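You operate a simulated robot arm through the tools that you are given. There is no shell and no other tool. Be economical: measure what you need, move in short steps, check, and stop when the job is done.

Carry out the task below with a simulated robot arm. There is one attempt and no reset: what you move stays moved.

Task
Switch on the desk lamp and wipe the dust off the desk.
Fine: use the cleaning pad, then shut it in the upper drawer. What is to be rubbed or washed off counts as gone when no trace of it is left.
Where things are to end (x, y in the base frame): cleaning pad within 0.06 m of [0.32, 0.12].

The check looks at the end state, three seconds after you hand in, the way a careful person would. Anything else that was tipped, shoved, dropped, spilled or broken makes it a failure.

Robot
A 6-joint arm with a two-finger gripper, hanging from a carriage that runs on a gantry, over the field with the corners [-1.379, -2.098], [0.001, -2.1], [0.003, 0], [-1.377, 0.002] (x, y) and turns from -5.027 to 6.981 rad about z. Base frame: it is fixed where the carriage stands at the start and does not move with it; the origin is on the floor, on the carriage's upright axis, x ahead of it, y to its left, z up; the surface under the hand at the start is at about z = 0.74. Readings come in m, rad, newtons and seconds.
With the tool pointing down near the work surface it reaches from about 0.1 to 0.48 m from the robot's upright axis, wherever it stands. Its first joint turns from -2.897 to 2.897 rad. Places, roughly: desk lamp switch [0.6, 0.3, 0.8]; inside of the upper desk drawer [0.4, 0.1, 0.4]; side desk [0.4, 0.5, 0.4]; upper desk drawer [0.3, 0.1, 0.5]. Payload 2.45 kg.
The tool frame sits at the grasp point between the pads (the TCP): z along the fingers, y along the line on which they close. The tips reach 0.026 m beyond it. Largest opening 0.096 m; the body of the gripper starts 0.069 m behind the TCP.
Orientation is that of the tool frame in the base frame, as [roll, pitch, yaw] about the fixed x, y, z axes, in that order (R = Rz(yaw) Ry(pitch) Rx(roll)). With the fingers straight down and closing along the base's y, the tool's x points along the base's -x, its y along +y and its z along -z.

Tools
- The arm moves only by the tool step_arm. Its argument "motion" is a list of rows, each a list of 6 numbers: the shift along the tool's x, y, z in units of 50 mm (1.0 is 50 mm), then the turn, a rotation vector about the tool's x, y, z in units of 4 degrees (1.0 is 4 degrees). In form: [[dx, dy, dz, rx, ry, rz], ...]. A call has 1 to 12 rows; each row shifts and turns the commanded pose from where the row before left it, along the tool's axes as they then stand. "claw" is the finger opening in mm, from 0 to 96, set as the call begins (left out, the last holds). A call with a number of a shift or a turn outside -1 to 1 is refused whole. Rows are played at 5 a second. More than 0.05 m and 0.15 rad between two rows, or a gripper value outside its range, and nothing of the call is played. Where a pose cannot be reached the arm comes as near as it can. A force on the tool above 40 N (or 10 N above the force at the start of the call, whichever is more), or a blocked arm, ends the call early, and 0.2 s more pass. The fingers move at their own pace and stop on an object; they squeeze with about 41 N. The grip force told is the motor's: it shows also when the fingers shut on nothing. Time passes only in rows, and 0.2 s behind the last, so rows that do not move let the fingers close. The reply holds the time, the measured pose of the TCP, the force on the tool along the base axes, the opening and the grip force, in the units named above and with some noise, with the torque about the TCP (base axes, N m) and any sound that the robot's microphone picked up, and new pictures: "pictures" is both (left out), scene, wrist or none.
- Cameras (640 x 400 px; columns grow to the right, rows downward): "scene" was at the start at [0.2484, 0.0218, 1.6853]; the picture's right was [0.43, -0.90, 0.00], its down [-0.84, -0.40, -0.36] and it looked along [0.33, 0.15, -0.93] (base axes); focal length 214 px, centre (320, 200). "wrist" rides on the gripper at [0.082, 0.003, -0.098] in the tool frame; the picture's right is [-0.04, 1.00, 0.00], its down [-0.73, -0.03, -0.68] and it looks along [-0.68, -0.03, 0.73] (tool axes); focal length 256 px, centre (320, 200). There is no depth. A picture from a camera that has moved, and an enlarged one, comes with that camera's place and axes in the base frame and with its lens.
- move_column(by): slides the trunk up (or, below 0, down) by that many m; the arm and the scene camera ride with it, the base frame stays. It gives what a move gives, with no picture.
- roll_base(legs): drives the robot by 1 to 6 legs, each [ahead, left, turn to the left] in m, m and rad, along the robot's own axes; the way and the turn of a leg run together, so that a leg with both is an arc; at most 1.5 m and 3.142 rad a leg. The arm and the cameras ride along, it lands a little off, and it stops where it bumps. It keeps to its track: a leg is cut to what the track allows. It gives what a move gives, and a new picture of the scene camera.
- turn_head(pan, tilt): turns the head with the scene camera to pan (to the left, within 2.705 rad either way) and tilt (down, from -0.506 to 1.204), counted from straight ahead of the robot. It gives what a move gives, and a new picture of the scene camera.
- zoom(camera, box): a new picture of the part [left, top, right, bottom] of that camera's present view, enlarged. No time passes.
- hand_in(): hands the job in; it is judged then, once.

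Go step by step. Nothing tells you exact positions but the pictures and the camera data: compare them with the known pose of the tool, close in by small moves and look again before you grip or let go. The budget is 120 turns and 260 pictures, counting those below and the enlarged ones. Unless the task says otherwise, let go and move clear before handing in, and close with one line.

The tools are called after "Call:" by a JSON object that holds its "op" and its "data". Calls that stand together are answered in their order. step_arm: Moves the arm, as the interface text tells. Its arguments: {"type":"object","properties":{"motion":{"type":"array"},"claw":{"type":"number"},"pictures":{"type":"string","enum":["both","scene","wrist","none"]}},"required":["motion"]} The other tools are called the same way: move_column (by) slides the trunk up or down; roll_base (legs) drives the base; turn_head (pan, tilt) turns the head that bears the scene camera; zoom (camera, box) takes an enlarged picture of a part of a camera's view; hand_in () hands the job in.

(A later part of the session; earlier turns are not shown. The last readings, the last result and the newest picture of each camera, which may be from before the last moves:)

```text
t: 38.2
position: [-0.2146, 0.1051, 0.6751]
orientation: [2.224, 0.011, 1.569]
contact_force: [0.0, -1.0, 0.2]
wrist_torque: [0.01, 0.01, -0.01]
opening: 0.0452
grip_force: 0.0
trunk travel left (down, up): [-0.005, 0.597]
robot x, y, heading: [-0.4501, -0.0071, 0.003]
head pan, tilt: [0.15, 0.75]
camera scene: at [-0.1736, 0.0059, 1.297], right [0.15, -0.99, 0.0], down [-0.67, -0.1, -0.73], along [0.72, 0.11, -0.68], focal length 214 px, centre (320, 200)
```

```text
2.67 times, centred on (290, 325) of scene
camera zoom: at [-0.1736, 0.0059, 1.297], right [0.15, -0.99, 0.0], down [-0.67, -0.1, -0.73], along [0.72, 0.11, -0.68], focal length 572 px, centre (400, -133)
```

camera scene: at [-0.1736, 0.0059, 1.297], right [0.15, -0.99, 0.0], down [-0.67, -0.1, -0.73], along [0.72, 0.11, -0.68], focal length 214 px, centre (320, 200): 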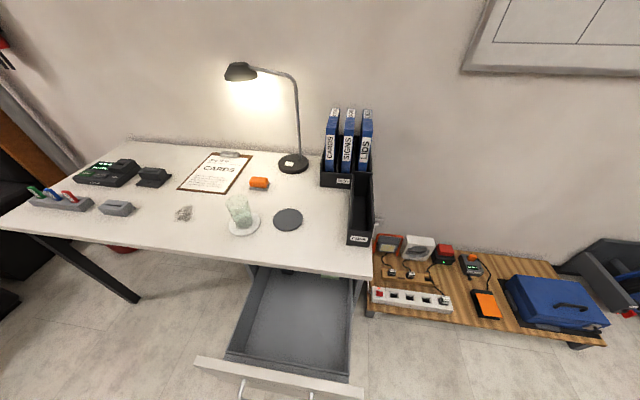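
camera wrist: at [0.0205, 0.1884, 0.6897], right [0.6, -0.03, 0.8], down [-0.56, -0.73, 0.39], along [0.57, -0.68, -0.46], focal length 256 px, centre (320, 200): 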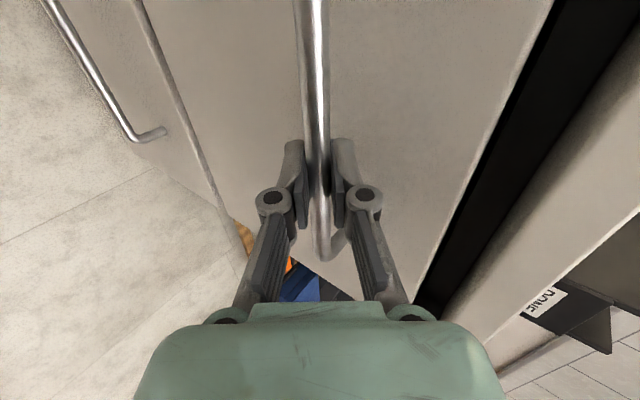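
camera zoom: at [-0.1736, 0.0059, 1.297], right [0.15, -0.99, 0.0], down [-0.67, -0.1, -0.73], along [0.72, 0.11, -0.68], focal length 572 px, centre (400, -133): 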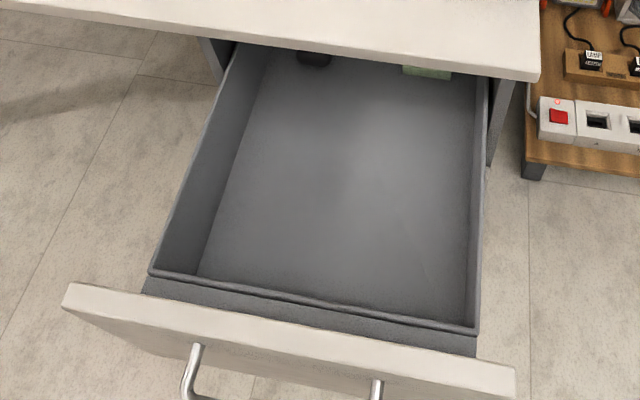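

The drawer is open and empty at the front, with a few items at the back. I'll raise the trunk and turn the hand back to pointing down.

Call:
{"op": "move_column", "data": {"by": 0.45}}

Call:
{"op": "step_arm", "data": {"motion": [[0, 0, 0, 0.4886, 0.4886, -0.989], [0, 0, 0, 0.4886, 0.4886, -0.989], [0, 0, 0, 0.4886, 0.4886, -0.989], [0, 0, 0, 0.4886, 0.4886, -0.989], [0, 0, 0, 0.4886, 0.4886, -0.989], [0, 0, 0, 0.4886, 0.4886, -0.989], [0, 0, 0, 0.4886, 0.4886, -0.989], [0, 0, 0, 0.4886, 0.4886, -0.989], [0, 0, 0, 0.4886, 0.4886, -0.989], [0, 0, 0, 0.4886, 0.4886, -0.989], [0, 0, 0, 0.4886, 0.4886, -0.989], [0, 0, 0, 0.4886, 0.4886, -0.989]], "pictures": "none"}}

Call:
{"op": "step_arm", "data": {"motion": [[0, 0, 0, 0.4886, 0.4886, -0.989], [0, 0, 0, 0.4886, 0.4886, -0.989], [0, 0, 0, 0.4886, 0.4886, -0.989], [0, 0, 0, 0.4886, 0.4886, -0.989], [0, 0, 0, 0.4886, 0.4886, -0.989], [0, 0, 0, 0.4886, 0.4886, -0.989], [0, 0, 0, 0.4886, 0.4886, -0.989], [0, 0, 0, 0.4886, 0.4886, -0.989], [0, 0, 0, 0.4886, 0.4886, -0.989]], "pictures": "none", "claw": 96}}

```text
refused: 0.45 is not a number from -0.4 to 0.4
```

```text
t: 40.8
position: [-0.2047, 0.1164, 0.6538]
orientation: [2.763, 0.198, 2.477]
contact_force: [0.5, -0.4, -0.5]
wrist_torque: [0.03, 0.04, 0.0]
opening: 0.0451
grip_force: 0.1
out of reach, approached as far as the arm can: row 2, 3, 4, 5, 6, 8
trunk travel left (down, up): [-0.005, 0.597]
robot x, y, heading: [-0.4522, -0.0049, -0.0]
head pan, tilt: [0.15, 0.75]
```

```text
t: 42.8
position: [-0.2128, 0.1136, 0.5703]
orientation: [-3.132, 0.005, -3.14]
contact_force: [-0.7, 0.5, 0.2]
wrist_torque: [0.01, 0.03, 0.04]
opening: 0.0958
grip_force: 0.0
out of reach, approached as far as the arm can: row 4, 5, 6, 7, 8, 9
trunk travel left (down, up): [-0.005, 0.597]
robot x, y, heading: [-0.4524, -0.0006, 0.0]
head pan, tilt: [0.15, 0.75]
```

The hand points down now and is clear of the drawer. I'll raise the trunk and drive forward to the end of the track.

Call:
{"op": "move_column", "data": {"by": 0.4}}

Call:
{"op": "roll_base", "data": {"legs": [[0.455, 0.005, 0]]}}

Call:
{"op": "turn_head", "data": {"pan": 0.5, "tilt": 1.15}}

```text
t: 46.6
position: [-0.2127, 0.1135, 0.9717]
orientation: [-3.133, 0.005, -3.141]
contact_force: [-0.7, 0.8, 0.1]
wrist_torque: [0.04, 0.02, 0.02]
opening: 0.0959
grip_force: 0.1
trunk travel left (down, up): [-0.405, 0.197]
robot x, y, heading: [-0.453, -0.0033, -0.003]
head pan, tilt: [0.15, 0.75]
```

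```text
t: 49.4
position: [0.24, 0.1179, 0.9704]
orientation: [-3.133, 0.004, -3.14]
contact_force: [0.1, -0.3, 0.6]
wrist_torque: [0.02, 0.01, -0.02]
opening: 0.0961
grip_force: 0.0
trunk travel left (down, up): [-0.405, 0.197]
robot x, y, heading: [-0.0021, 0.0033, -0.0]
head pan, tilt: [0.15, 0.75]
camera scene: at [0.2793, 0.0102, 1.697], right [0.15, -0.99, 0.0], down [-0.67, -0.1, -0.73], along [0.72, 0.11, -0.68], focal length 214 px, centre (320, 200)
```

scene: 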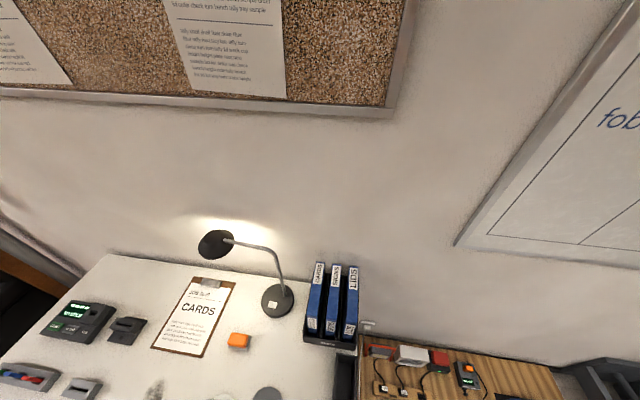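

```text
t: 50.2
position: [0.2402, 0.1175, 0.9718]
orientation: [-3.133, 0.005, -3.14]
contact_force: [0.1, -0.1, -0.2]
wrist_torque: [-0.01, -0.01, -0.02]
opening: 0.096
grip_force: 0.1
trunk travel left (down, up): [-0.405, 0.197]
robot x, y, heading: [0.0032, 0.003, 0.0]
head pan, tilt: [0.499, 1.15]
camera scene: at [0.2498, 0.0264, 1.6682], right [0.48, -0.88, 0.0], down [-0.8, -0.43, -0.41], along [0.36, 0.2, -0.91], focal length 214 px, centre (320, 200)
```

scene: 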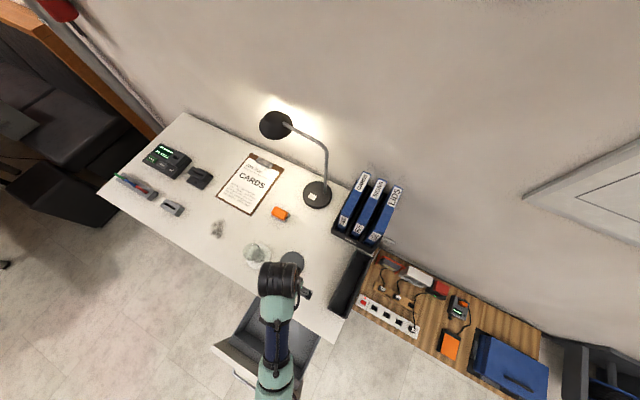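

Call:
{"op": "zoom", "data": {"camera": "scene", "box": [180, 150, 320, 280]}}

Call:
{"op": "zoom", "data": {"camera": "scene", "box": [255, 195, 305, 235]}}

```text
3.08 times, centred on (250, 215) of scene
camera zoom: at [0.2498, 0.0264, 1.6682], right [0.48, -0.88, 0.0], down [-0.8, -0.43, -0.41], along [0.36, 0.2, -0.91], focal length 660 px, centre (535, 154)
```

zoom: 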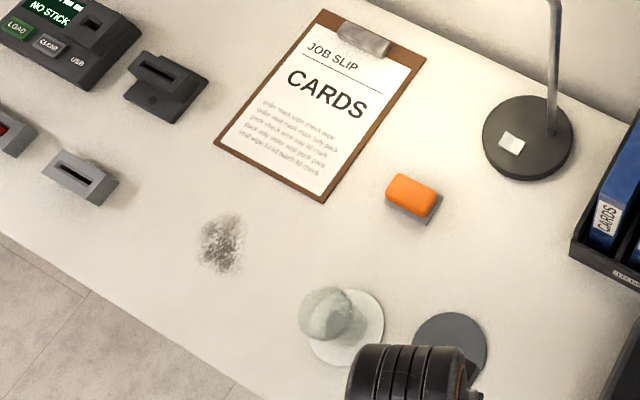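

```text
10.00 times, centred on (280, 215) of scene
camera zoom: at [0.2498, 0.0264, 1.6682], right [0.48, -0.88, 0.0], down [-0.8, -0.43, -0.41], along [0.36, 0.2, -0.91], focal length 2145 px, centre (720, 50)
```

zoom: 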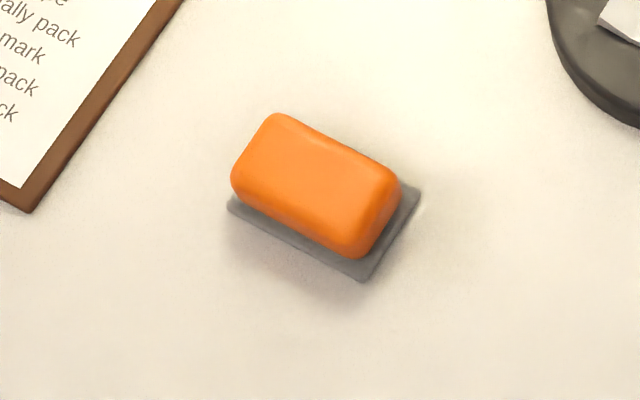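

The pad's base is 5 by 7 cm, axis-aligned and centred at (0.463, 0.354), with its top near z = 0.767. The glass at (0.26, 0.335) must be avoided. I'll yaw the hand 90° to close along x, tilt it toward +y with the camera away from the glass, and move above the pad.

Call:
{"op": "step_arm", "data": {"motion": [[0, 0, 0, -0.2387, -0.2387, -0.957], [0, 0, 0, -0.2387, -0.2387, -0.957], [0, 0, 0, -0.2387, -0.2387, -0.957], [0, 0, 0, -0.2387, -0.2387, -0.957], [0, 0, 0, -0.2387, -0.2387, -0.957], [0, 0, 0, -0.2387, -0.2387, -0.957], [0, 0, 0, -0.2387, -0.2387, -0.957], [0, 0, 0, -0.2387, -0.2387, -0.957], [0, 0, 0, -0.2387, -0.2387, -0.957], [0, 0, 0, -0.2387, -0.2387, -0.957], [0, 0, 0, -0.2387, -0.2387, -0.957], [0, 0, 0, -0.2387, -0.2387, -0.957]], "pictures": "none"}}

Call:
{"op": "step_arm", "data": {"motion": [[0, 0, 0, -0.2387, -0.2387, -0.957], [0, 0, 0, -0.2387, -0.2387, -0.957], [0, 0, 0, -0.2387, -0.2387, -0.957], [0, 0, 0, -0.2387, -0.2387, -0.957], [0, 0, 0, -0.2387, -0.2387, -0.957], [0, 0, 0, -0.2387, -0.2387, -0.957], [0, 0, 0, -0.2387, -0.2387, -0.957], [0, 0, 0, -0.2387, -0.2387, -0.957], [0, 0, 0, -0.2387, -0.2387, -0.957], [0, 0, 0, -0.2387, -0.2387, -0.957], [0, 0, 0, -0.2387, -0.2387, -0.957]], "pictures": "none"}}

```text
t: 52.8
position: [0.2395, 0.1165, 0.9705]
orientation: [3.047, 0.25, -2.342]
contact_force: [-0.8, 0.0, -0.5]
wrist_torque: [-0.03, -0.02, 0.0]
opening: 0.096
grip_force: 0.0
trunk travel left (down, up): [-0.405, 0.197]
robot x, y, heading: [0.0005, -0.0021, 0.001]
head pan, tilt: [0.499, 1.15]
```

```text
t: 55.2
position: [0.2412, 0.1173, 0.9708]
orientation: [-3.136, 0.479, -1.564]
contact_force: [0.0, 0.5, 0.4]
wrist_torque: [0.02, -0.01, -0.01]
opening: 0.0961
grip_force: 0.0
trunk travel left (down, up): [-0.405, 0.197]
robot x, y, heading: [-0.0029, 0.0012, 0.001]
head pan, tilt: [0.499, 1.15]
```

Call:
{"op": "step_arm", "data": {"motion": [[-0.579, -0.637, 0.307, 0, 0, 0], [-0.579, -0.637, 0.307, 0, 0, 0], [-0.579, -0.637, 0.307, 0, 0, 0], [-0.579, -0.637, 0.307, 0, 0, 0], [-0.579, -0.637, 0.307, 0, 0, 0], [-0.579, -0.637, 0.307, 0, 0, 0], [-0.579, -0.637, 0.307, 0, 0, 0]]}}

```text
t: 56.8
position: [0.4636, 0.3443, 0.9699]
orientation: [-3.137, 0.476, -1.566]
contact_force: [-0.9, -0.4, 0.5]
wrist_torque: [0.08, -0.03, -0.02]
opening: 0.0961
grip_force: 0.1
trunk travel left (down, up): [-0.405, 0.197]
robot x, y, heading: [-0.0005, -0.0041, 0.002]
head pan, tilt: [0.499, 1.15]
camera scene: at [0.2497, 0.0264, 1.6681], right [0.48, -0.88, 0.0], down [-0.8, -0.44, -0.41], along [0.36, 0.19, -0.91], focal length 214 px, centre (320, 200)
camera wrist: at [0.4602, 0.226, 1.0178], right [-1.0, 0.03, 0.01], down [0.02, 0.34, 0.94], along [0.03, 0.94, -0.34], focal length 256 px, centre (320, 200)
```

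scene: 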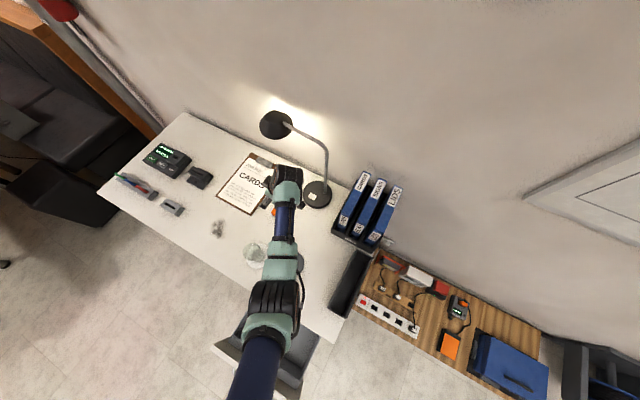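
wrist: 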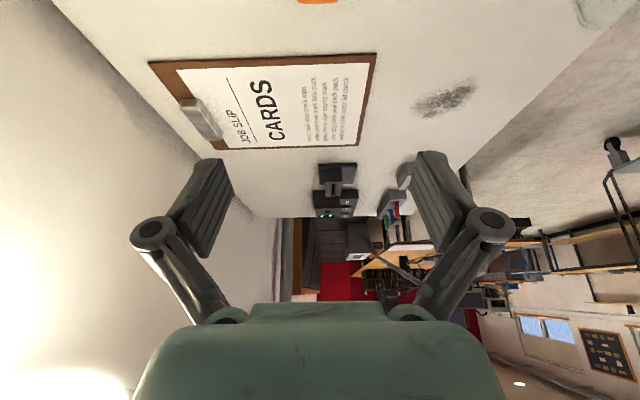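

I'm above the pad. I'll lower the trunk by 0.12 m and look.

Call:
{"op": "move_column", "data": {"by": -0.12}}

Call:
{"op": "step_arm", "data": {"motion": [[0, 0, 0, 0, 0, 0]]}}

Call:
{"op": "zoom", "data": {"camera": "scene", "box": [240, 150, 320, 230]}}

```text
t: 58.3
position: [0.4638, 0.3431, 0.8496]
orientation: [-3.134, 0.478, -1.567]
contact_force: [-0.1, -0.2, -0.7]
wrist_torque: [-0.01, -0.01, 0.03]
opening: 0.0959
grip_force: 0.0
trunk travel left (down, up): [-0.285, 0.317]
robot x, y, heading: [-0.0017, -0.0, 0.0]
head pan, tilt: [0.499, 1.15]
```

```text
t: 58.7
position: [0.4636, 0.3441, 0.8498]
orientation: [-3.137, 0.477, -1.566]
contact_force: [-0.1, 0.4, -0.1]
wrist_torque: [0.0, 0.03, 0.01]
opening: 0.0962
grip_force: 0.0
trunk travel left (down, up): [-0.285, 0.317]
robot x, y, heading: [0.001, -0.0023, 0.001]
head pan, tilt: [0.499, 1.15]
camera scene: at [0.2497, 0.0264, 1.5482], right [0.48, -0.88, 0.0], down [-0.8, -0.44, -0.41], along [0.36, 0.19, -0.91], focal length 214 px, centre (320, 200)
camera wrist: at [0.4602, 0.2256, 0.8978], right [-1.0, 0.03, 0.01], down [0.02, 0.34, 0.94], along [0.03, 0.94, -0.34], focal length 256 px, centre (320, 200)
```

scene: 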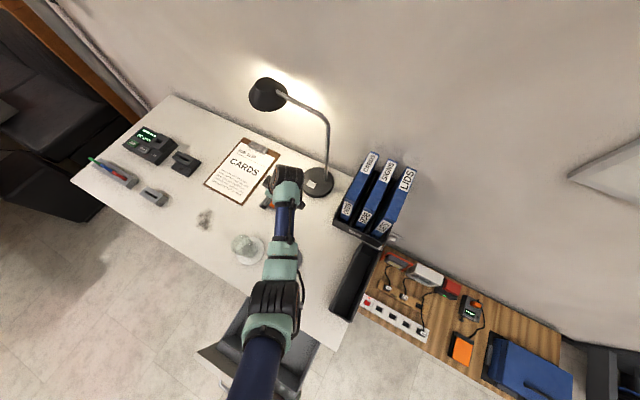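
wrist: 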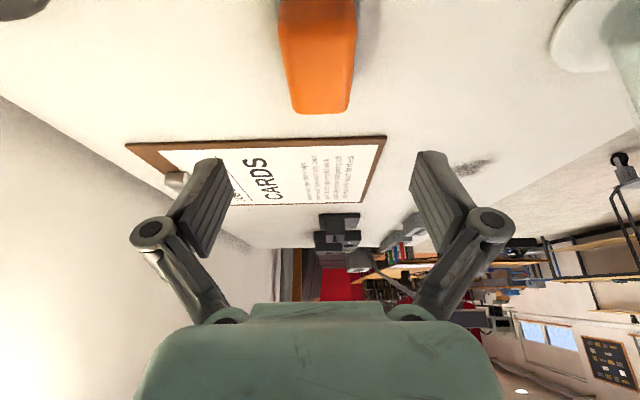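

```text
5.00 times, centred on (280, 190) of scene
camera zoom: at [0.2497, 0.0264, 1.5482], right [0.48, -0.88, 0.0], down [-0.8, -0.44, -0.41], along [0.36, 0.19, -0.91], focal length 1072 px, centre (520, 250)
```

zoom: 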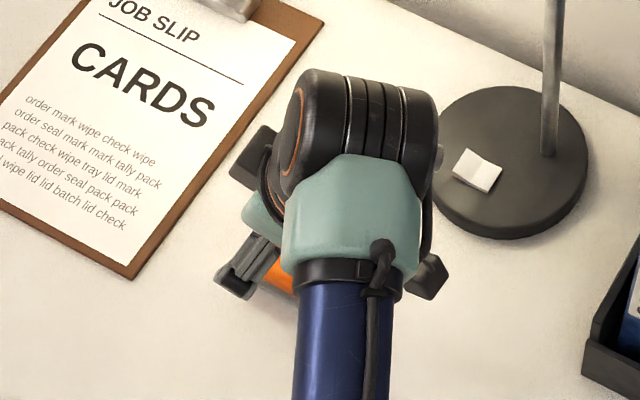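

The pad lies centred between the fingers in x. I'll descend in stages.

Call:
{"op": "step_arm", "data": {"motion": [[0.23, 0, 0.444, 0, 0, 0], [0.23, 0, 0.444, 0, 0, 0], [0.115, 0, 0.222, 0, 0, 0], [0.073, 0, 0.142, 0, 0, 0]]}}

Call:
{"op": "zoom", "data": {"camera": "wrist", "box": [180, 0, 460, 260]}}

```text
t: 59.7
position: [0.4635, 0.345, 0.778]
orientation: [-3.135, 0.477, -1.565]
contact_force: [0.5, -0.4, -1.2]
wrist_torque: [0.04, 0.0, 0.03]
opening: 0.0959
grip_force: 0.0
trunk travel left (down, up): [-0.285, 0.317]
robot x, y, heading: [-0.0005, 0.003, -0.005]
head pan, tilt: [0.499, 1.15]
camera scene: at [0.2497, 0.0264, 1.5482], right [0.48, -0.88, 0.0], down [-0.8, -0.44, -0.41], along [0.36, 0.19, -0.91], focal length 214 px, centre (320, 200)
camera wrist: at [0.4602, 0.2259, 0.8268], right [-1.0, 0.03, 0.01], down [0.02, 0.34, 0.94], along [0.03, 0.94, -0.34], focal length 256 px, centre (320, 200)
```

scene: 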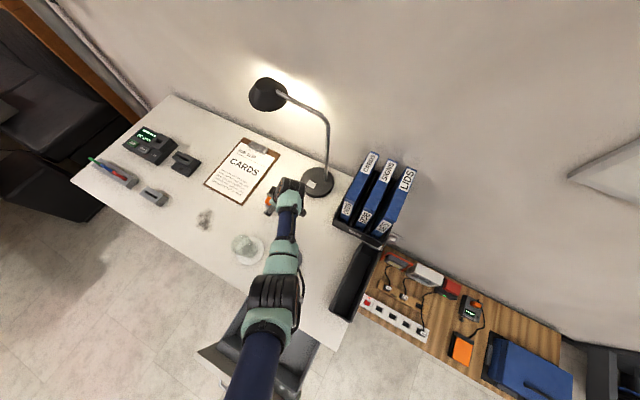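
wrist: 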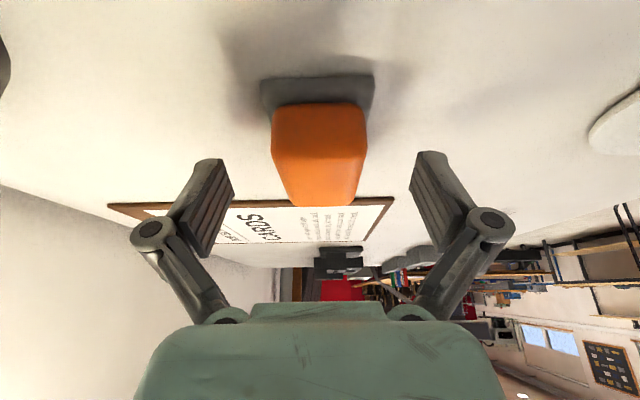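

```text
1.54 times, centred on (320, 130) of wrist
camera zoom: at [0.4602, 0.2259, 0.8268], right [-1.0, 0.03, 0.01], down [0.02, 0.34, 0.94], along [0.03, 0.94, -0.34], focal length 394 px, centre (320, 308)
```

zoom: 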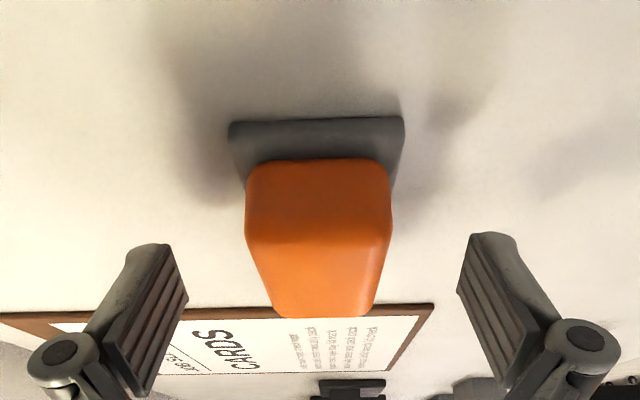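

The fingers straddle the orange handle, so I'll lower 3 mm and close.

Call:
{"op": "step_arm", "data": {"motion": [[0.028, 0, 0.053, 0, 0, 0], [0, 0, 0, 0, 0, 0], [0, 0, 0, 0, 0, 0], [0, 0, 0, 0, 0, 0], [0, 0, 0, 0, 0, 0]], "claw": 0, "pictures": "wrist"}}

```text
t: 60.9
position: [0.4644, 0.345, 0.7769]
orientation: [-3.135, 0.478, -1.567]
contact_force: [-1.9, -1.2, 11.0]
wrist_torque: [-0.05, 0.33, 0.06]
opening: 0.0405
grip_force: 40.6
trunk travel left (down, up): [-0.285, 0.317]
robot x, y, heading: [-0.0025, -0.0022, -0.001]
head pan, tilt: [0.499, 1.15]
camera wrist: at [0.4616, 0.2264, 0.8243], right [-1.0, 0.03, 0.01], down [0.02, 0.34, 0.94], along [0.03, 0.94, -0.34], focal length 256 px, centre (320, 200)
```

wrist: 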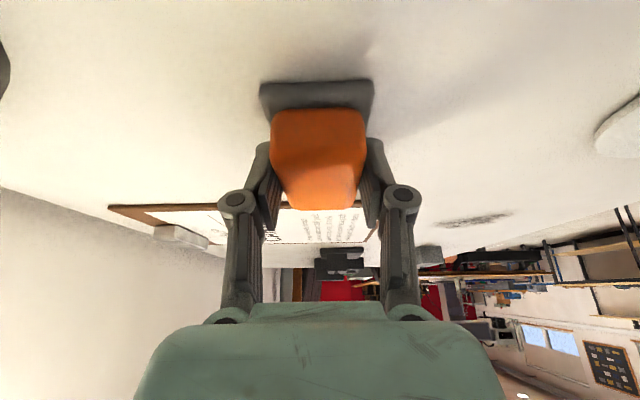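

The handle is gripped at a 40 mm opening. I'll lift it 6 cm and check it holds.

Call:
{"op": "step_arm", "data": {"motion": [[-0.23, 0, -0.444, 0, 0, 0], [-0.23, 0, -0.444, 0, 0, 0], [-0.1, 0, -0.19, 0, 0, 0]]}}

```text
t: 61.7
position: [0.4641, 0.344, 0.8353]
orientation: [-3.137, 0.476, -1.564]
contact_force: [0.2, -0.3, -0.1]
wrist_torque: [0.01, 0.0, -0.02]
opening: 0.0405
grip_force: 40.8
trunk travel left (down, up): [-0.285, 0.317]
robot x, y, heading: [-0.0016, 0.0017, -0.005]
head pan, tilt: [0.499, 1.15]
camera scene: at [0.2497, 0.0264, 1.5481], right [0.48, -0.88, 0.0], down [-0.8, -0.44, -0.41], along [0.36, 0.19, -0.91], focal length 214 px, centre (320, 200)
camera wrist: at [0.4592, 0.2255, 0.8835], right [-1.0, 0.03, 0.01], down [0.02, 0.34, 0.94], along [0.03, 0.94, -0.34], focal length 256 px, centre (320, 200)
```

scene: 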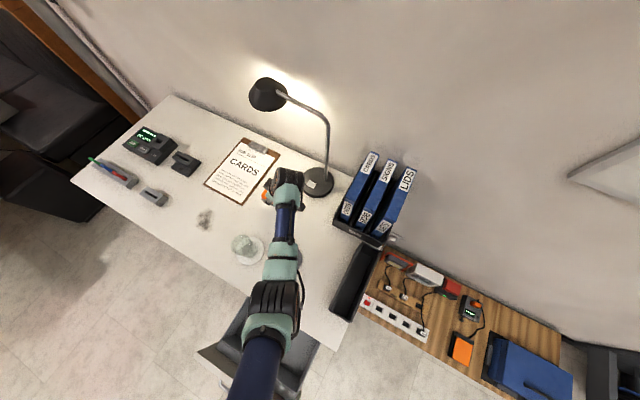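
wrist: 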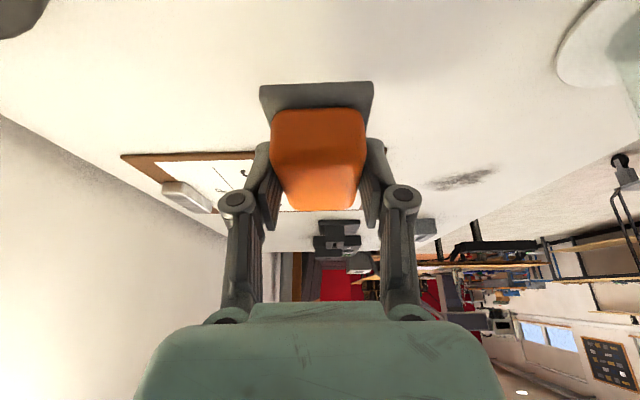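

The pad is held. I'll raise the trunk to clear the glass, then move +y and then -x to above the dust.

Call:
{"op": "move_column", "data": {"by": 0.08}}

Call:
{"op": "step_arm", "data": {"motion": [[-0.69, 0, 0.358, 0, 0, 0], [-0.69, 0, 0.358, 0, 0, 0], [-0.69, 0, 0.358, 0, 0, 0], [-0.69, 0, 0.358, 0, 0, 0], [-0.69, 0, 0.358, 0, 0, 0], [0, 0.76, 0, 0, 0, 0], [0, 0.76, 0, 0, 0, 0], [0, 0.76, 0, 0, 0, 0], [0, 0.76, 0, 0, 0, 0], [0, 0.76, 0, 0, 0, 0]]}}

Call:
{"op": "zoom", "data": {"camera": "scene", "box": [170, 180, 290, 280]}}

```text
t: 62.9
position: [0.462, 0.3444, 0.9162]
orientation: [-3.136, 0.477, -1.567]
contact_force: [-0.5, 0.1, 0.3]
wrist_torque: [-0.03, 0.0, 0.0]
opening: 0.0408
grip_force: 41.1
trunk travel left (down, up): [-0.365, 0.237]
robot x, y, heading: [-0.001, -0.0008, 0.002]
head pan, tilt: [0.499, 1.15]
```

```text
t: 65.1
position: [0.3102, 0.5779, 0.8786]
orientation: [-3.136, 0.477, -1.565]
contact_force: [0.9, 0.3, -0.3]
wrist_torque: [-0.01, 0.01, 0.0]
opening: 0.0409
grip_force: 41.2
out of reach, approached as far as the arm can: row 4, 5, 6, 7, 8, 9, 10
trunk travel left (down, up): [-0.365, 0.237]
robot x, y, heading: [-0.0026, 0.0005, -0.003]
head pan, tilt: [0.499, 1.15]
camera scene: at [0.2497, 0.0264, 1.6282], right [0.48, -0.88, 0.0], down [-0.8, -0.44, -0.41], along [0.36, 0.19, -0.91], focal length 214 px, centre (320, 200)
camera wrist: at [0.3062, 0.46, 0.9283], right [-1.0, 0.03, 0.01], down [0.02, 0.34, 0.94], along [0.03, 0.94, -0.34], focal length 256 px, centre (320, 200)
```

scene: 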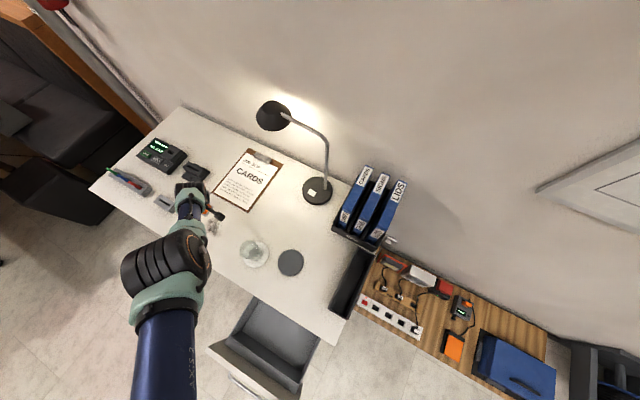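
wrist: 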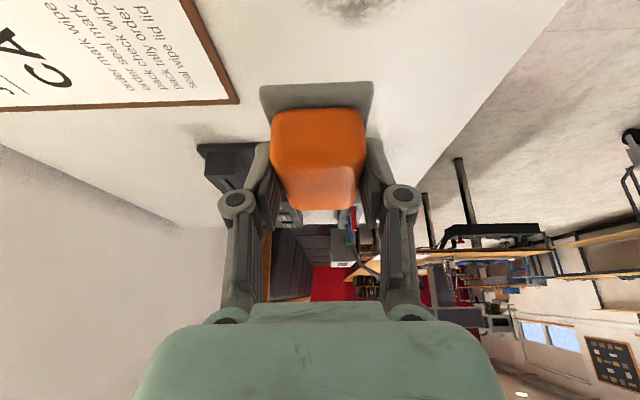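

```text
4.00 times, centred on (230, 230) of scene
camera zoom: at [0.2497, 0.0264, 1.6282], right [0.48, -0.88, 0.0], down [-0.8, -0.44, -0.41], along [0.36, 0.19, -0.91], focal length 858 px, centre (680, 80)
```

zoom: 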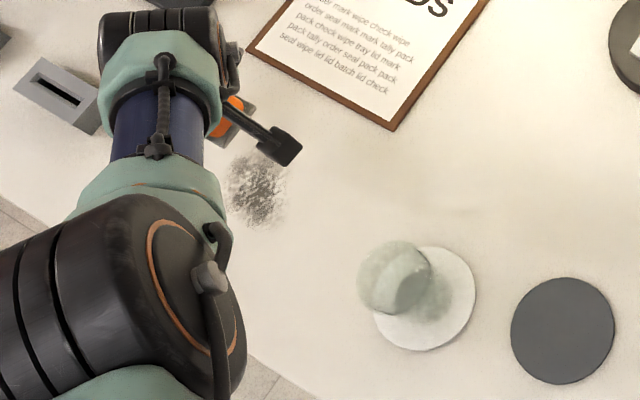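

The arm fell slightly short of the commanded spot; the pad is now at about (0.31, 0.587). Lowering a little may free the reach, so I'll test that.

Call:
{"op": "step_arm", "data": {"motion": [[0.23, 0, 0.444, 0, 0, 0], [0.23, 0, 0.444, 0, 0, 0]]}}

```text
t: 65.7
position: [0.3043, 0.556, 0.8421]
orientation: [-3.134, 0.477, -1.566]
contact_force: [0.1, -0.4, -0.3]
wrist_torque: [-0.02, -0.02, -0.01]
opening: 0.0408
grip_force: 41.0
out of reach, approached as far as the arm can: row 1, 2
trunk travel left (down, up): [-0.365, 0.237]
robot x, y, heading: [-0.0041, 0.0001, -0.003]
head pan, tilt: [0.499, 1.15]
camera scene: at [0.2496, 0.0262, 1.6282], right [0.48, -0.88, 0.0], down [-0.8, -0.44, -0.41], along [0.36, 0.19, -0.91], focal length 214 px, centre (320, 200)
camera wrist: at [0.3003, 0.4386, 0.8903], right [-1.0, 0.03, 0.01], down [0.02, 0.34, 0.94], along [0.03, 0.94, -0.34], focal length 256 px, centre (320, 200)
```

scene: 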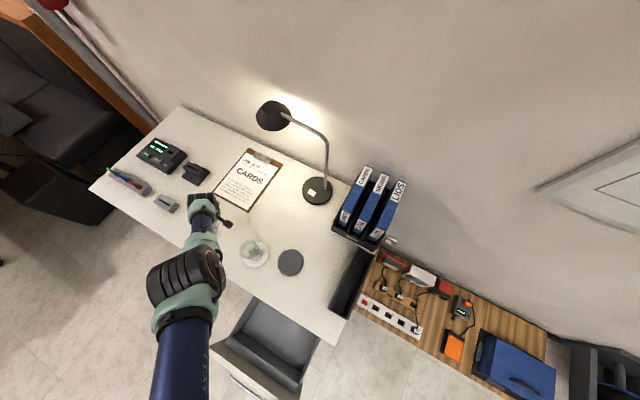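
wrist: 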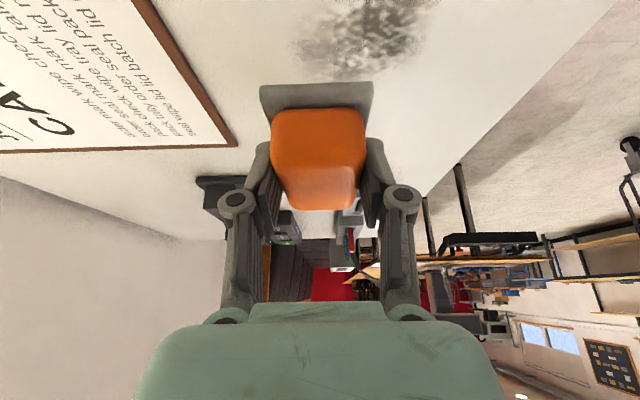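

Lower relative to the trunk helps, so I'll raise the trunk 0.1 m and lower the arm by the same amount.

Call:
{"op": "move_column", "data": {"by": 0.1}}

Call:
{"op": "step_arm", "data": {"motion": [[0.23, 0, 0.444, 0, 0, 0], [0.23, 0, 0.444, 0, 0, 0], [0.23, 0, 0.444, 0, 0, 0], [0.23, 0, 0.444, 0, 0, 0]]}}

Call:
{"op": "zoom", "data": {"camera": "scene", "box": [170, 180, 290, 280]}}

```text
t: 67.0
position: [0.3031, 0.558, 0.9423]
orientation: [-3.134, 0.476, -1.566]
contact_force: [0.2, 0.5, -0.4]
wrist_torque: [0.0, -0.01, -0.02]
opening: 0.0408
grip_force: 40.7
trunk travel left (down, up): [-0.465, 0.137]
robot x, y, heading: [0.0027, -0.0015, -0.0]
head pan, tilt: [0.499, 1.15]
```

```text
t: 68.0
position: [0.2985, 0.5224, 0.9007]
orientation: [-3.133, 0.478, -1.566]
contact_force: [-0.1, 0.6, -0.8]
wrist_torque: [-0.02, -0.02, 0.0]
opening: 0.0409
grip_force: 41.2
out of reach, approached as far as the arm can: row 1, 2, 3, 4
trunk travel left (down, up): [-0.465, 0.137]
robot x, y, heading: [-0.001, 0.0042, -0.002]
head pan, tilt: [0.499, 1.15]
camera scene: at [0.2497, 0.0265, 1.7282], right [0.48, -0.88, 0.0], down [-0.8, -0.44, -0.41], along [0.36, 0.2, -0.91], focal length 214 px, centre (320, 200)
camera wrist: at [0.2949, 0.4033, 0.9493], right [-1.0, 0.03, 0.01], down [0.02, 0.34, 0.94], along [0.03, 0.94, -0.34], focal length 256 px, centre (320, 200)
```

scene: 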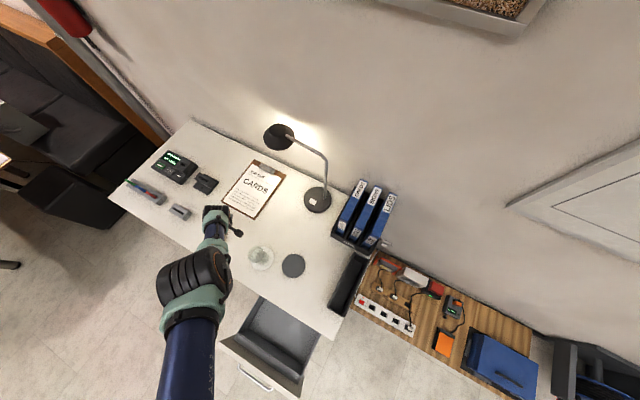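
wrist: 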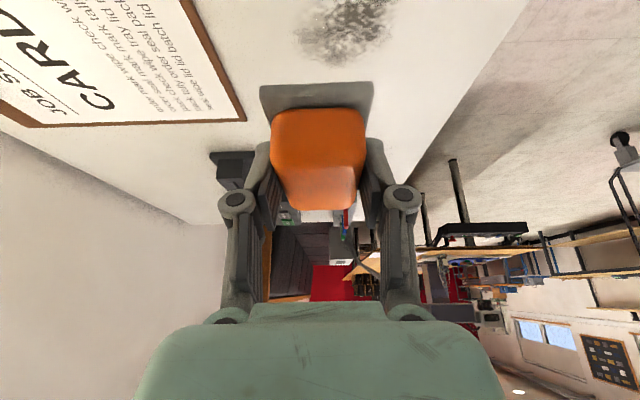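

```text
4.00 times, centred on (230, 230) of scene
camera zoom: at [0.2497, 0.0265, 1.7282], right [0.48, -0.88, 0.0], down [-0.8, -0.44, -0.41], along [0.36, 0.2, -0.91], focal length 858 px, centre (680, 80)
```

zoom: 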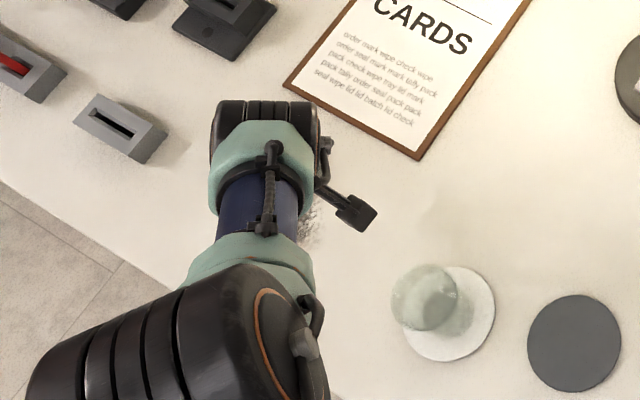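

Reach shrinks as the arm goes lower relative to the trunk, so I should do the opposite. I'll raise the arm and pull in slightly, then lower the trunk afterwards.

Call:
{"op": "step_arm", "data": {"motion": [[-0.23, 0.1, -0.444, 0, 0, 0], [-0.23, 0.1, -0.444, 0, 0, 0], [-0.23, 0.1, -0.444, 0, 0, 0], [-0.23, 0.1, -0.444, 0, 0, 0], [0, 0, 0, 0, 0, 0]], "pictures": "none"}}

```text
t: 69.2
position: [0.3079, 0.5673, 0.9621]
orientation: [-3.135, 0.476, -1.565]
contact_force: [0.9, 0.0, 0.0]
wrist_torque: [-0.01, -0.01, 0.0]
opening: 0.0409
grip_force: 40.9
out of reach, approached as far as the arm can: row 1, 2, 3, 4
trunk travel left (down, up): [-0.465, 0.137]
robot x, y, heading: [-0.0017, -0.0012, -0.004]
head pan, tilt: [0.499, 1.15]
```

The hand's azimuth seems stuck near 61.5°, which looks like a joint limit. I'll turn the carriage left 0.4 rad to relieve joint 1, with the pad well above everything.

Call:
{"op": "roll_base", "data": {"legs": [[0, 0, 0.4]]}}

```text
t: 70.8
position: [0.0653, 0.6427, 0.9632]
orientation: [-3.133, 0.477, -1.17]
contact_force: [-0.2, 0.3, -1.5]
wrist_torque: [0.01, -0.01, -0.02]
opening: 0.0407
grip_force: 41.0
trunk travel left (down, up): [-0.465, 0.137]
robot x, y, heading: [-0.0008, -0.0023, 0.393]
head pan, tilt: [0.499, 1.15]
camera scene: at [0.2194, 0.1215, 1.7282], right [0.78, -0.63, 0.0], down [-0.57, -0.71, -0.41], along [0.26, 0.32, -0.91], focal length 214 px, centre (320, 200)
```

scene: 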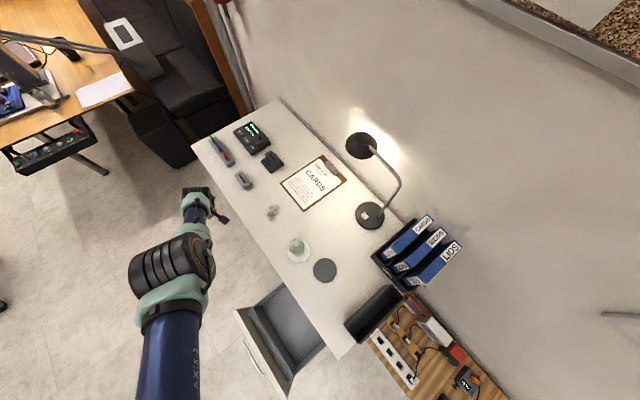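

Now I'll rotate the hand about the vertical by -40°, so its tilt is closer to radial over the dust.

Call:
{"op": "step_arm", "data": {"motion": [[0, 0, 0, 0.459, 0, 0.889], [0, 0, 0, 0.459, 0, 0.889], [0, 0, 0, 0.459, 0, 0.889], [0, 0, 0, 0.459, 0, 0.889], [0, 0, 0, 0.459, 0, 0.889], [0, 0, 0, 0.459, 0, 0.889], [0, 0, 0, 0.459, 0, 0.889], [0, 0, 0, 0.459, 0, 0.889], [0, 0, 0, 0.459, 0, 0.889], [0, 0, 0, 0.459, 0, 0.889]], "pictures": "scene"}}

```text
t: 73.0
position: [0.0671, 0.6514, 0.9571]
orientation: [-3.136, 0.48, -1.869]
contact_force: [0.4, -0.3, -0.2]
wrist_torque: [0.01, 0.01, -0.01]
opening: 0.0407
grip_force: 40.9
out of reach, approached as far as the arm can: row 2, 4
trunk travel left (down, up): [-0.465, 0.137]
robot x, y, heading: [0.0006, 0.0008, 0.391]
head pan, tilt: [0.499, 1.15]
camera scene: at [0.2194, 0.1215, 1.7282], right [0.78, -0.63, 0.0], down [-0.57, -0.71, -0.41], along [0.26, 0.32, -0.91], focal length 214 px, centre (320, 200)
```

scene: 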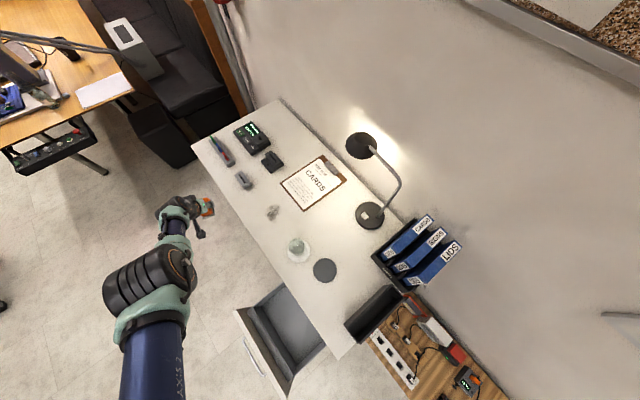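

Call:
{"op": "step_arm", "data": {"motion": [[0.203, -0.768, 0.034, 0, 0, 0], [0.203, -0.768, 0.034, 0, 0, 0], [0.203, -0.768, 0.034, 0, 0, 0], [0.203, -0.768, 0.034, 0, 0, 0], [0.203, -0.768, 0.034, 0, 0, 0], [0.203, -0.768, 0.034, 0, 0, 0]]}}

```text
t: 74.4
position: [0.2778, 0.5563, 0.9068]
orientation: [-3.136, 0.48, -1.869]
contact_force: [-1.0, 0.3, -0.2]
wrist_torque: [-0.06, -0.05, -0.01]
opening: 0.0409
grip_force: 40.8
out of reach, approached as far as the arm can: row 1, 2, 3, 5
trunk travel left (down, up): [-0.465, 0.137]
robot x, y, heading: [-0.0027, -0.0028, 0.394]
head pan, tilt: [0.499, 1.15]
camera scene: at [0.2193, 0.1214, 1.7281], right [0.78, -0.63, 0.0], down [-0.57, -0.71, -0.41], along [0.26, 0.32, -0.91], focal length 214 px, centre (320, 200)
camera wrist: at [0.2388, 0.4445, 0.9548], right [-0.94, 0.33, 0.01], down [0.12, 0.31, 0.94], along [0.31, 0.89, -0.34], focal length 256 px, centre (320, 200)
```

scene: 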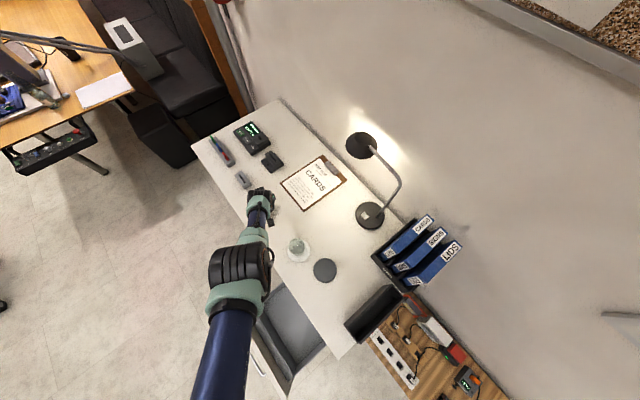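
wrist: 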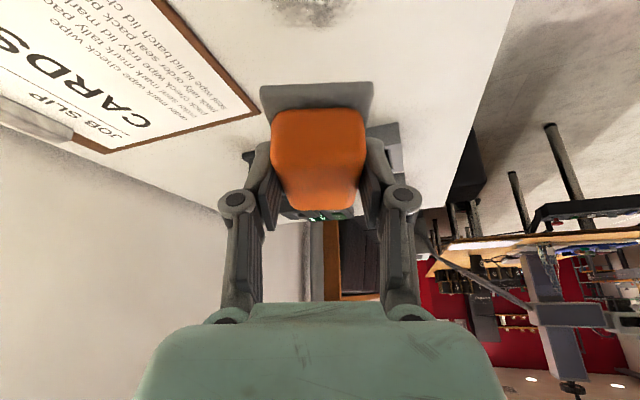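

The hand is now nearly over the dust at (0.275, 0.557). I'll lower the trunk 0.08 m and check.

Call:
{"op": "move_column", "data": {"by": -0.08}}

Call:
{"op": "step_arm", "data": {"motion": [[0, 0, 0, 0, 0, 0]]}}

Call:
{"op": "zoom", "data": {"camera": "scene", "box": [200, 140, 340, 270]}}

```text
t: 75.6
position: [0.2778, 0.5568, 0.8268]
orientation: [-3.137, 0.479, -1.87]
contact_force: [0.0, -0.8, -0.4]
wrist_torque: [0.0, 0.01, -0.02]
opening: 0.0411
grip_force: 40.7
trunk travel left (down, up): [-0.385, 0.217]
robot x, y, heading: [0.0018, 0.0004, 0.396]
head pan, tilt: [0.499, 1.15]
```

```text
t: 76.0
position: [0.2778, 0.5562, 0.8271]
orientation: [-3.137, 0.481, -1.867]
contact_force: [0.6, -0.5, -0.2]
wrist_torque: [0.01, 0.02, -0.01]
opening: 0.041
grip_force: 40.9
trunk travel left (down, up): [-0.385, 0.217]
robot x, y, heading: [-0.0009, 0.0021, 0.393]
head pan, tilt: [0.499, 1.15]
camera scene: at [0.2194, 0.1215, 1.6482], right [0.78, -0.63, 0.0], down [-0.57, -0.71, -0.41], along [0.26, 0.32, -0.91], focal length 214 px, centre (320, 200)
camera wrist: at [0.2387, 0.445, 0.8751], right [-0.94, 0.33, 0.01], down [0.12, 0.31, 0.94], along [0.31, 0.89, -0.34], focal length 256 px, centre (320, 200)
```

scene: 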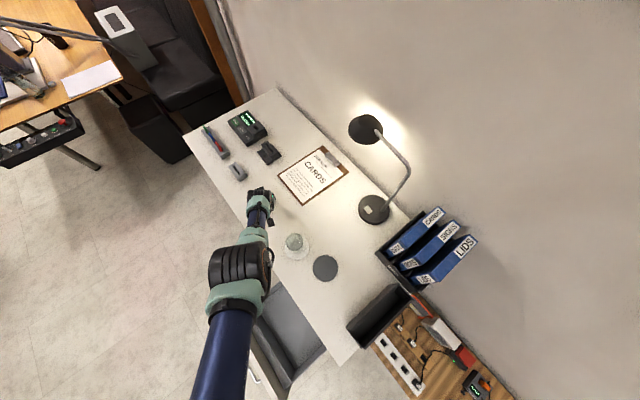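
wrist: 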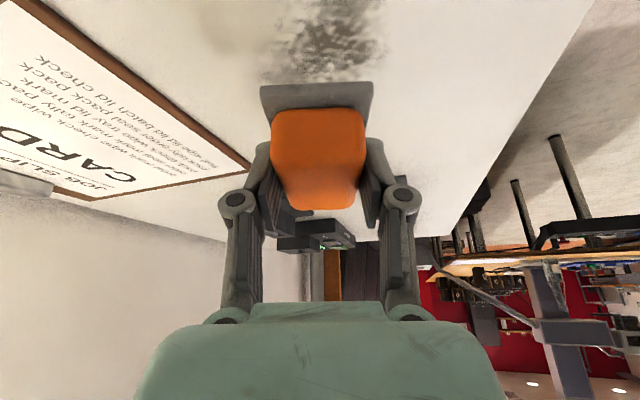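

```text
3.08 times, centred on (270, 205) of scene
camera zoom: at [0.2194, 0.1215, 1.6482], right [0.78, -0.63, 0.0], down [-0.57, -0.71, -0.41], along [0.26, 0.32, -0.91], focal length 660 px, centre (474, 185)
```

zoom: 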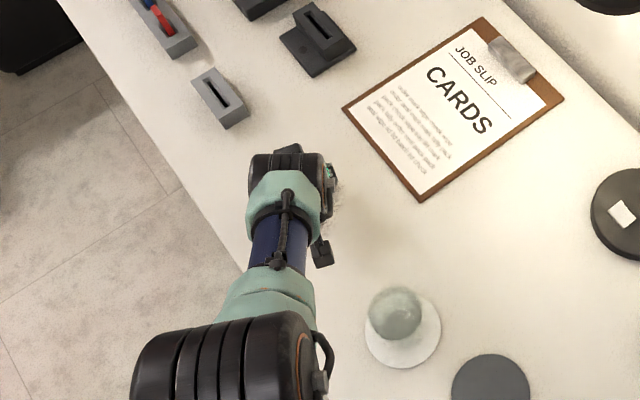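

The clipboard edge is at x ≥ 0.40, the glass at (0.265, 0.333) and the grey holder at y ≥ 0.72, so there is room to wipe. I'll raise the arm relative to the trunk, then bring the trunk down.

Call:
{"op": "step_arm", "data": {"motion": [[-0.23, 0, -0.444, 0, 0, 0], [-0.23, 0, -0.444, 0, 0, 0], [-0.1, 0, -0.19, 0, 0, 0]], "pictures": "none"}}

Call:
{"op": "move_column", "data": {"by": -0.09}}

```text
t: 76.8
position: [0.2895, 0.5813, 0.8694]
orientation: [-3.135, 0.482, -1.87]
contact_force: [-0.7, 0.3, 0.0]
wrist_torque: [-0.04, 0.03, -0.02]
opening: 0.0406
grip_force: 40.8
out of reach, approached as far as the arm can: row 1, 2, 3
trunk travel left (down, up): [-0.385, 0.217]
robot x, y, heading: [-0.0006, 0.003, 0.399]
head pan, tilt: [0.499, 1.15]
```

```text
t: 78.0
position: [0.2889, 0.5814, 0.7786]
orientation: [-3.137, 0.482, -1.87]
contact_force: [0.2, -0.4, -0.9]
wrist_torque: [-0.02, -0.01, -0.01]
opening: 0.0407
grip_force: 41.1
trunk travel left (down, up): [-0.295, 0.307]
robot x, y, heading: [-0.0058, 0.0024, 0.397]
head pan, tilt: [0.499, 1.15]
```

Going up pushes the hand outward, so this is an inner limit and the trunk should sit higher. I'll raise the trunk 0.12 m and lower the arm.

Call:
{"op": "move_column", "data": {"by": 0.14}}

Call:
{"op": "step_arm", "data": {"motion": [[0.23, 0, 0.444, 0, 0, 0], [0.23, 0, 0.444, 0, 0, 0], [0.23, 0, 0.444, 0, 0, 0], [0.23, 0, 0.444, 0, 0, 0]], "pictures": "none"}}

```text
t: 79.7
position: [0.2886, 0.5816, 0.9195]
orientation: [-3.135, 0.48, -1.87]
contact_force: [0.6, 0.8, -0.6]
wrist_torque: [-0.02, -0.03, 0.0]
opening: 0.0408
grip_force: 40.6
trunk travel left (down, up): [-0.435, 0.167]
robot x, y, heading: [0.0005, -0.0029, 0.395]
head pan, tilt: [0.499, 1.15]
```

```text
t: 80.7
position: [0.2773, 0.5428, 0.8608]
orientation: [-3.137, 0.48, -1.87]
contact_force: [0.8, 0.4, -0.5]
wrist_torque: [-0.03, 0.0, 0.02]
opening: 0.0408
grip_force: 41.0
out of reach, approached as far as the arm can: row 1, 2, 3, 4
trunk travel left (down, up): [-0.435, 0.167]
robot x, y, heading: [-0.0023, 0.0026, 0.394]
head pan, tilt: [0.499, 1.15]
```

I need to know which side of the limit is free, so I'll test a small move inward and up.

Call:
{"op": "step_arm", "data": {"motion": [[0.256, 0, -0.809, 0, 0, 0], [0, 0, 0, 0, 0, 0]], "pictures": "none"}}

```text
t: 81.3
position: [0.2794, 0.5403, 0.8627]
orientation: [-3.137, 0.482, -1.868]
contact_force: [-0.2, -0.2, -0.5]
wrist_torque: [0.0, 0.0, -0.02]
opening: 0.0409
grip_force: 40.9
out of reach, approached as far as the arm can: row 1
trunk travel left (down, up): [-0.435, 0.167]
robot x, y, heading: [-0.0019, 0.0008, 0.394]
head pan, tilt: [0.499, 1.15]
```

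The arm appears to be stuck at full extension. I'll tilt the hand outward a bit while pulling inward to bend the elbow.

Call:
{"op": "step_arm", "data": {"motion": [[0.3, 0, -0.5, 0, -1, 0], [0.3, 0, -0.5, 0, -1, 0], [0.3, 0, -0.5, 0, -1, 0], [0, 0, 0, 0, 0, 0]]}}

```text
t: 82.3
position: [0.291, 0.5246, 0.8401]
orientation: [-3.135, 0.69, -1.871]
contact_force: [0.2, -0.5, -0.7]
wrist_torque: [0.0, 0.01, 0.0]
opening: 0.0407
grip_force: 40.7
out of reach, approached as far as the arm can: row 1, 2, 3
trunk travel left (down, up): [-0.435, 0.167]
robot x, y, heading: [-0.0011, -0.0005, 0.392]
head pan, tilt: [0.499, 1.15]
camera scene: at [0.2194, 0.1214, 1.6981], right [0.78, -0.63, 0.0], down [-0.57, -0.71, -0.41], along [0.26, 0.32, -0.91], focal length 214 px, centre (320, 200)
camera wrist: at [0.2505, 0.4053, 0.8634], right [-0.94, 0.33, 0.02], down [0.06, 0.12, 0.99], along [0.32, 0.94, -0.13], focal length 256 px, centre (320, 200)
```

scene: 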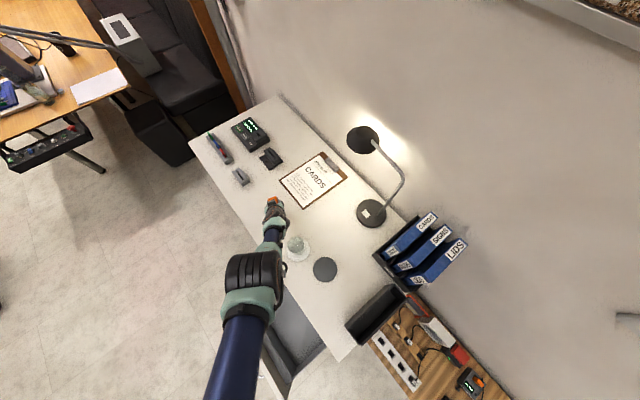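
wrist: 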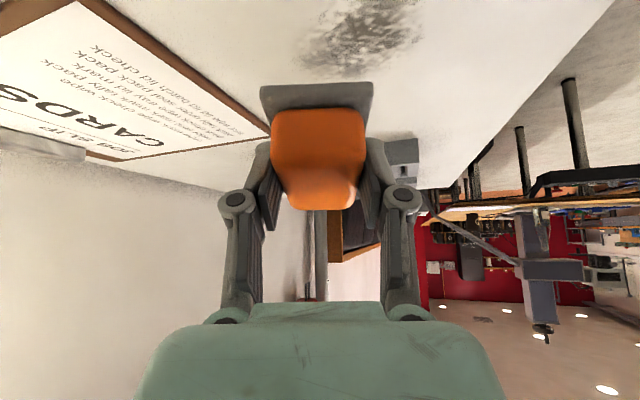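

The forward limit keeps holding the arm. I'll raise the trunk for safety, then retract strongly while bringing the hand back toward vertical.

Call:
{"op": "move_column", "data": {"by": 0.12}}

Call:
{"op": "step_arm", "data": {"motion": [[0.5, 0, -0.5, 0, 1, 0], [0.5, 0, -0.5, 0, 1, 0], [0.5, 0, -0.5, 0, 1, 0], [0.5, 0, -0.5, 0, 1, 0], [0.5, 0, -0.5, 0, 1, 0], [0.5, 0, -0.5, 0, 1, 0], [0, 0, 0, 0, 0, 0]], "pictures": "scene"}}

```text
t: 83.8
position: [0.2921, 0.5248, 0.9604]
orientation: [-3.137, 0.691, -1.869]
contact_force: [-0.4, 0.0, -0.6]
wrist_torque: [-0.02, -0.01, -0.04]
opening: 0.0408
grip_force: 40.9
trunk travel left (down, up): [-0.555, 0.047]
robot x, y, heading: [0.0011, 0.0008, 0.398]
head pan, tilt: [0.499, 1.15]
```

```text
t: 85.4
position: [0.2899, 0.4148, 0.9062]
orientation: [-3.14, 0.27, -1.871]
contact_force: [-0.1, 0.3, -0.7]
wrist_torque: [0.01, 0.03, -0.05]
opening: 0.0406
grip_force: 41.3
out of reach, approached as far as the arm can: row 1, 2, 3, 4, 5, 6
trunk travel left (down, up): [-0.555, 0.047]
robot x, y, heading: [-0.006, 0.0011, 0.397]
head pan, tilt: [0.499, 1.15]
camera scene: at [0.2194, 0.1215, 1.8182], right [0.78, -0.63, 0.0], down [-0.57, -0.71, -0.41], along [0.26, 0.32, -0.91], focal length 214 px, centre (320, 200)
```

scene: 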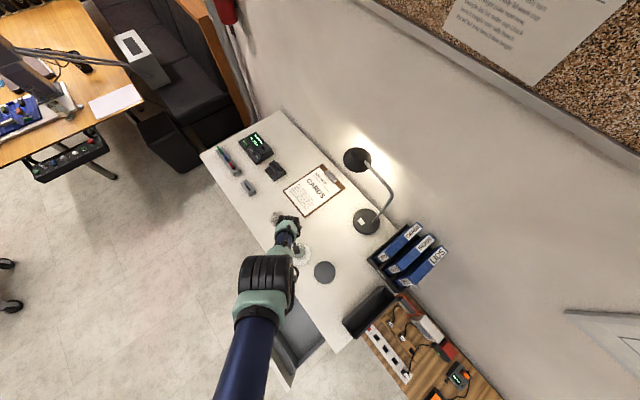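

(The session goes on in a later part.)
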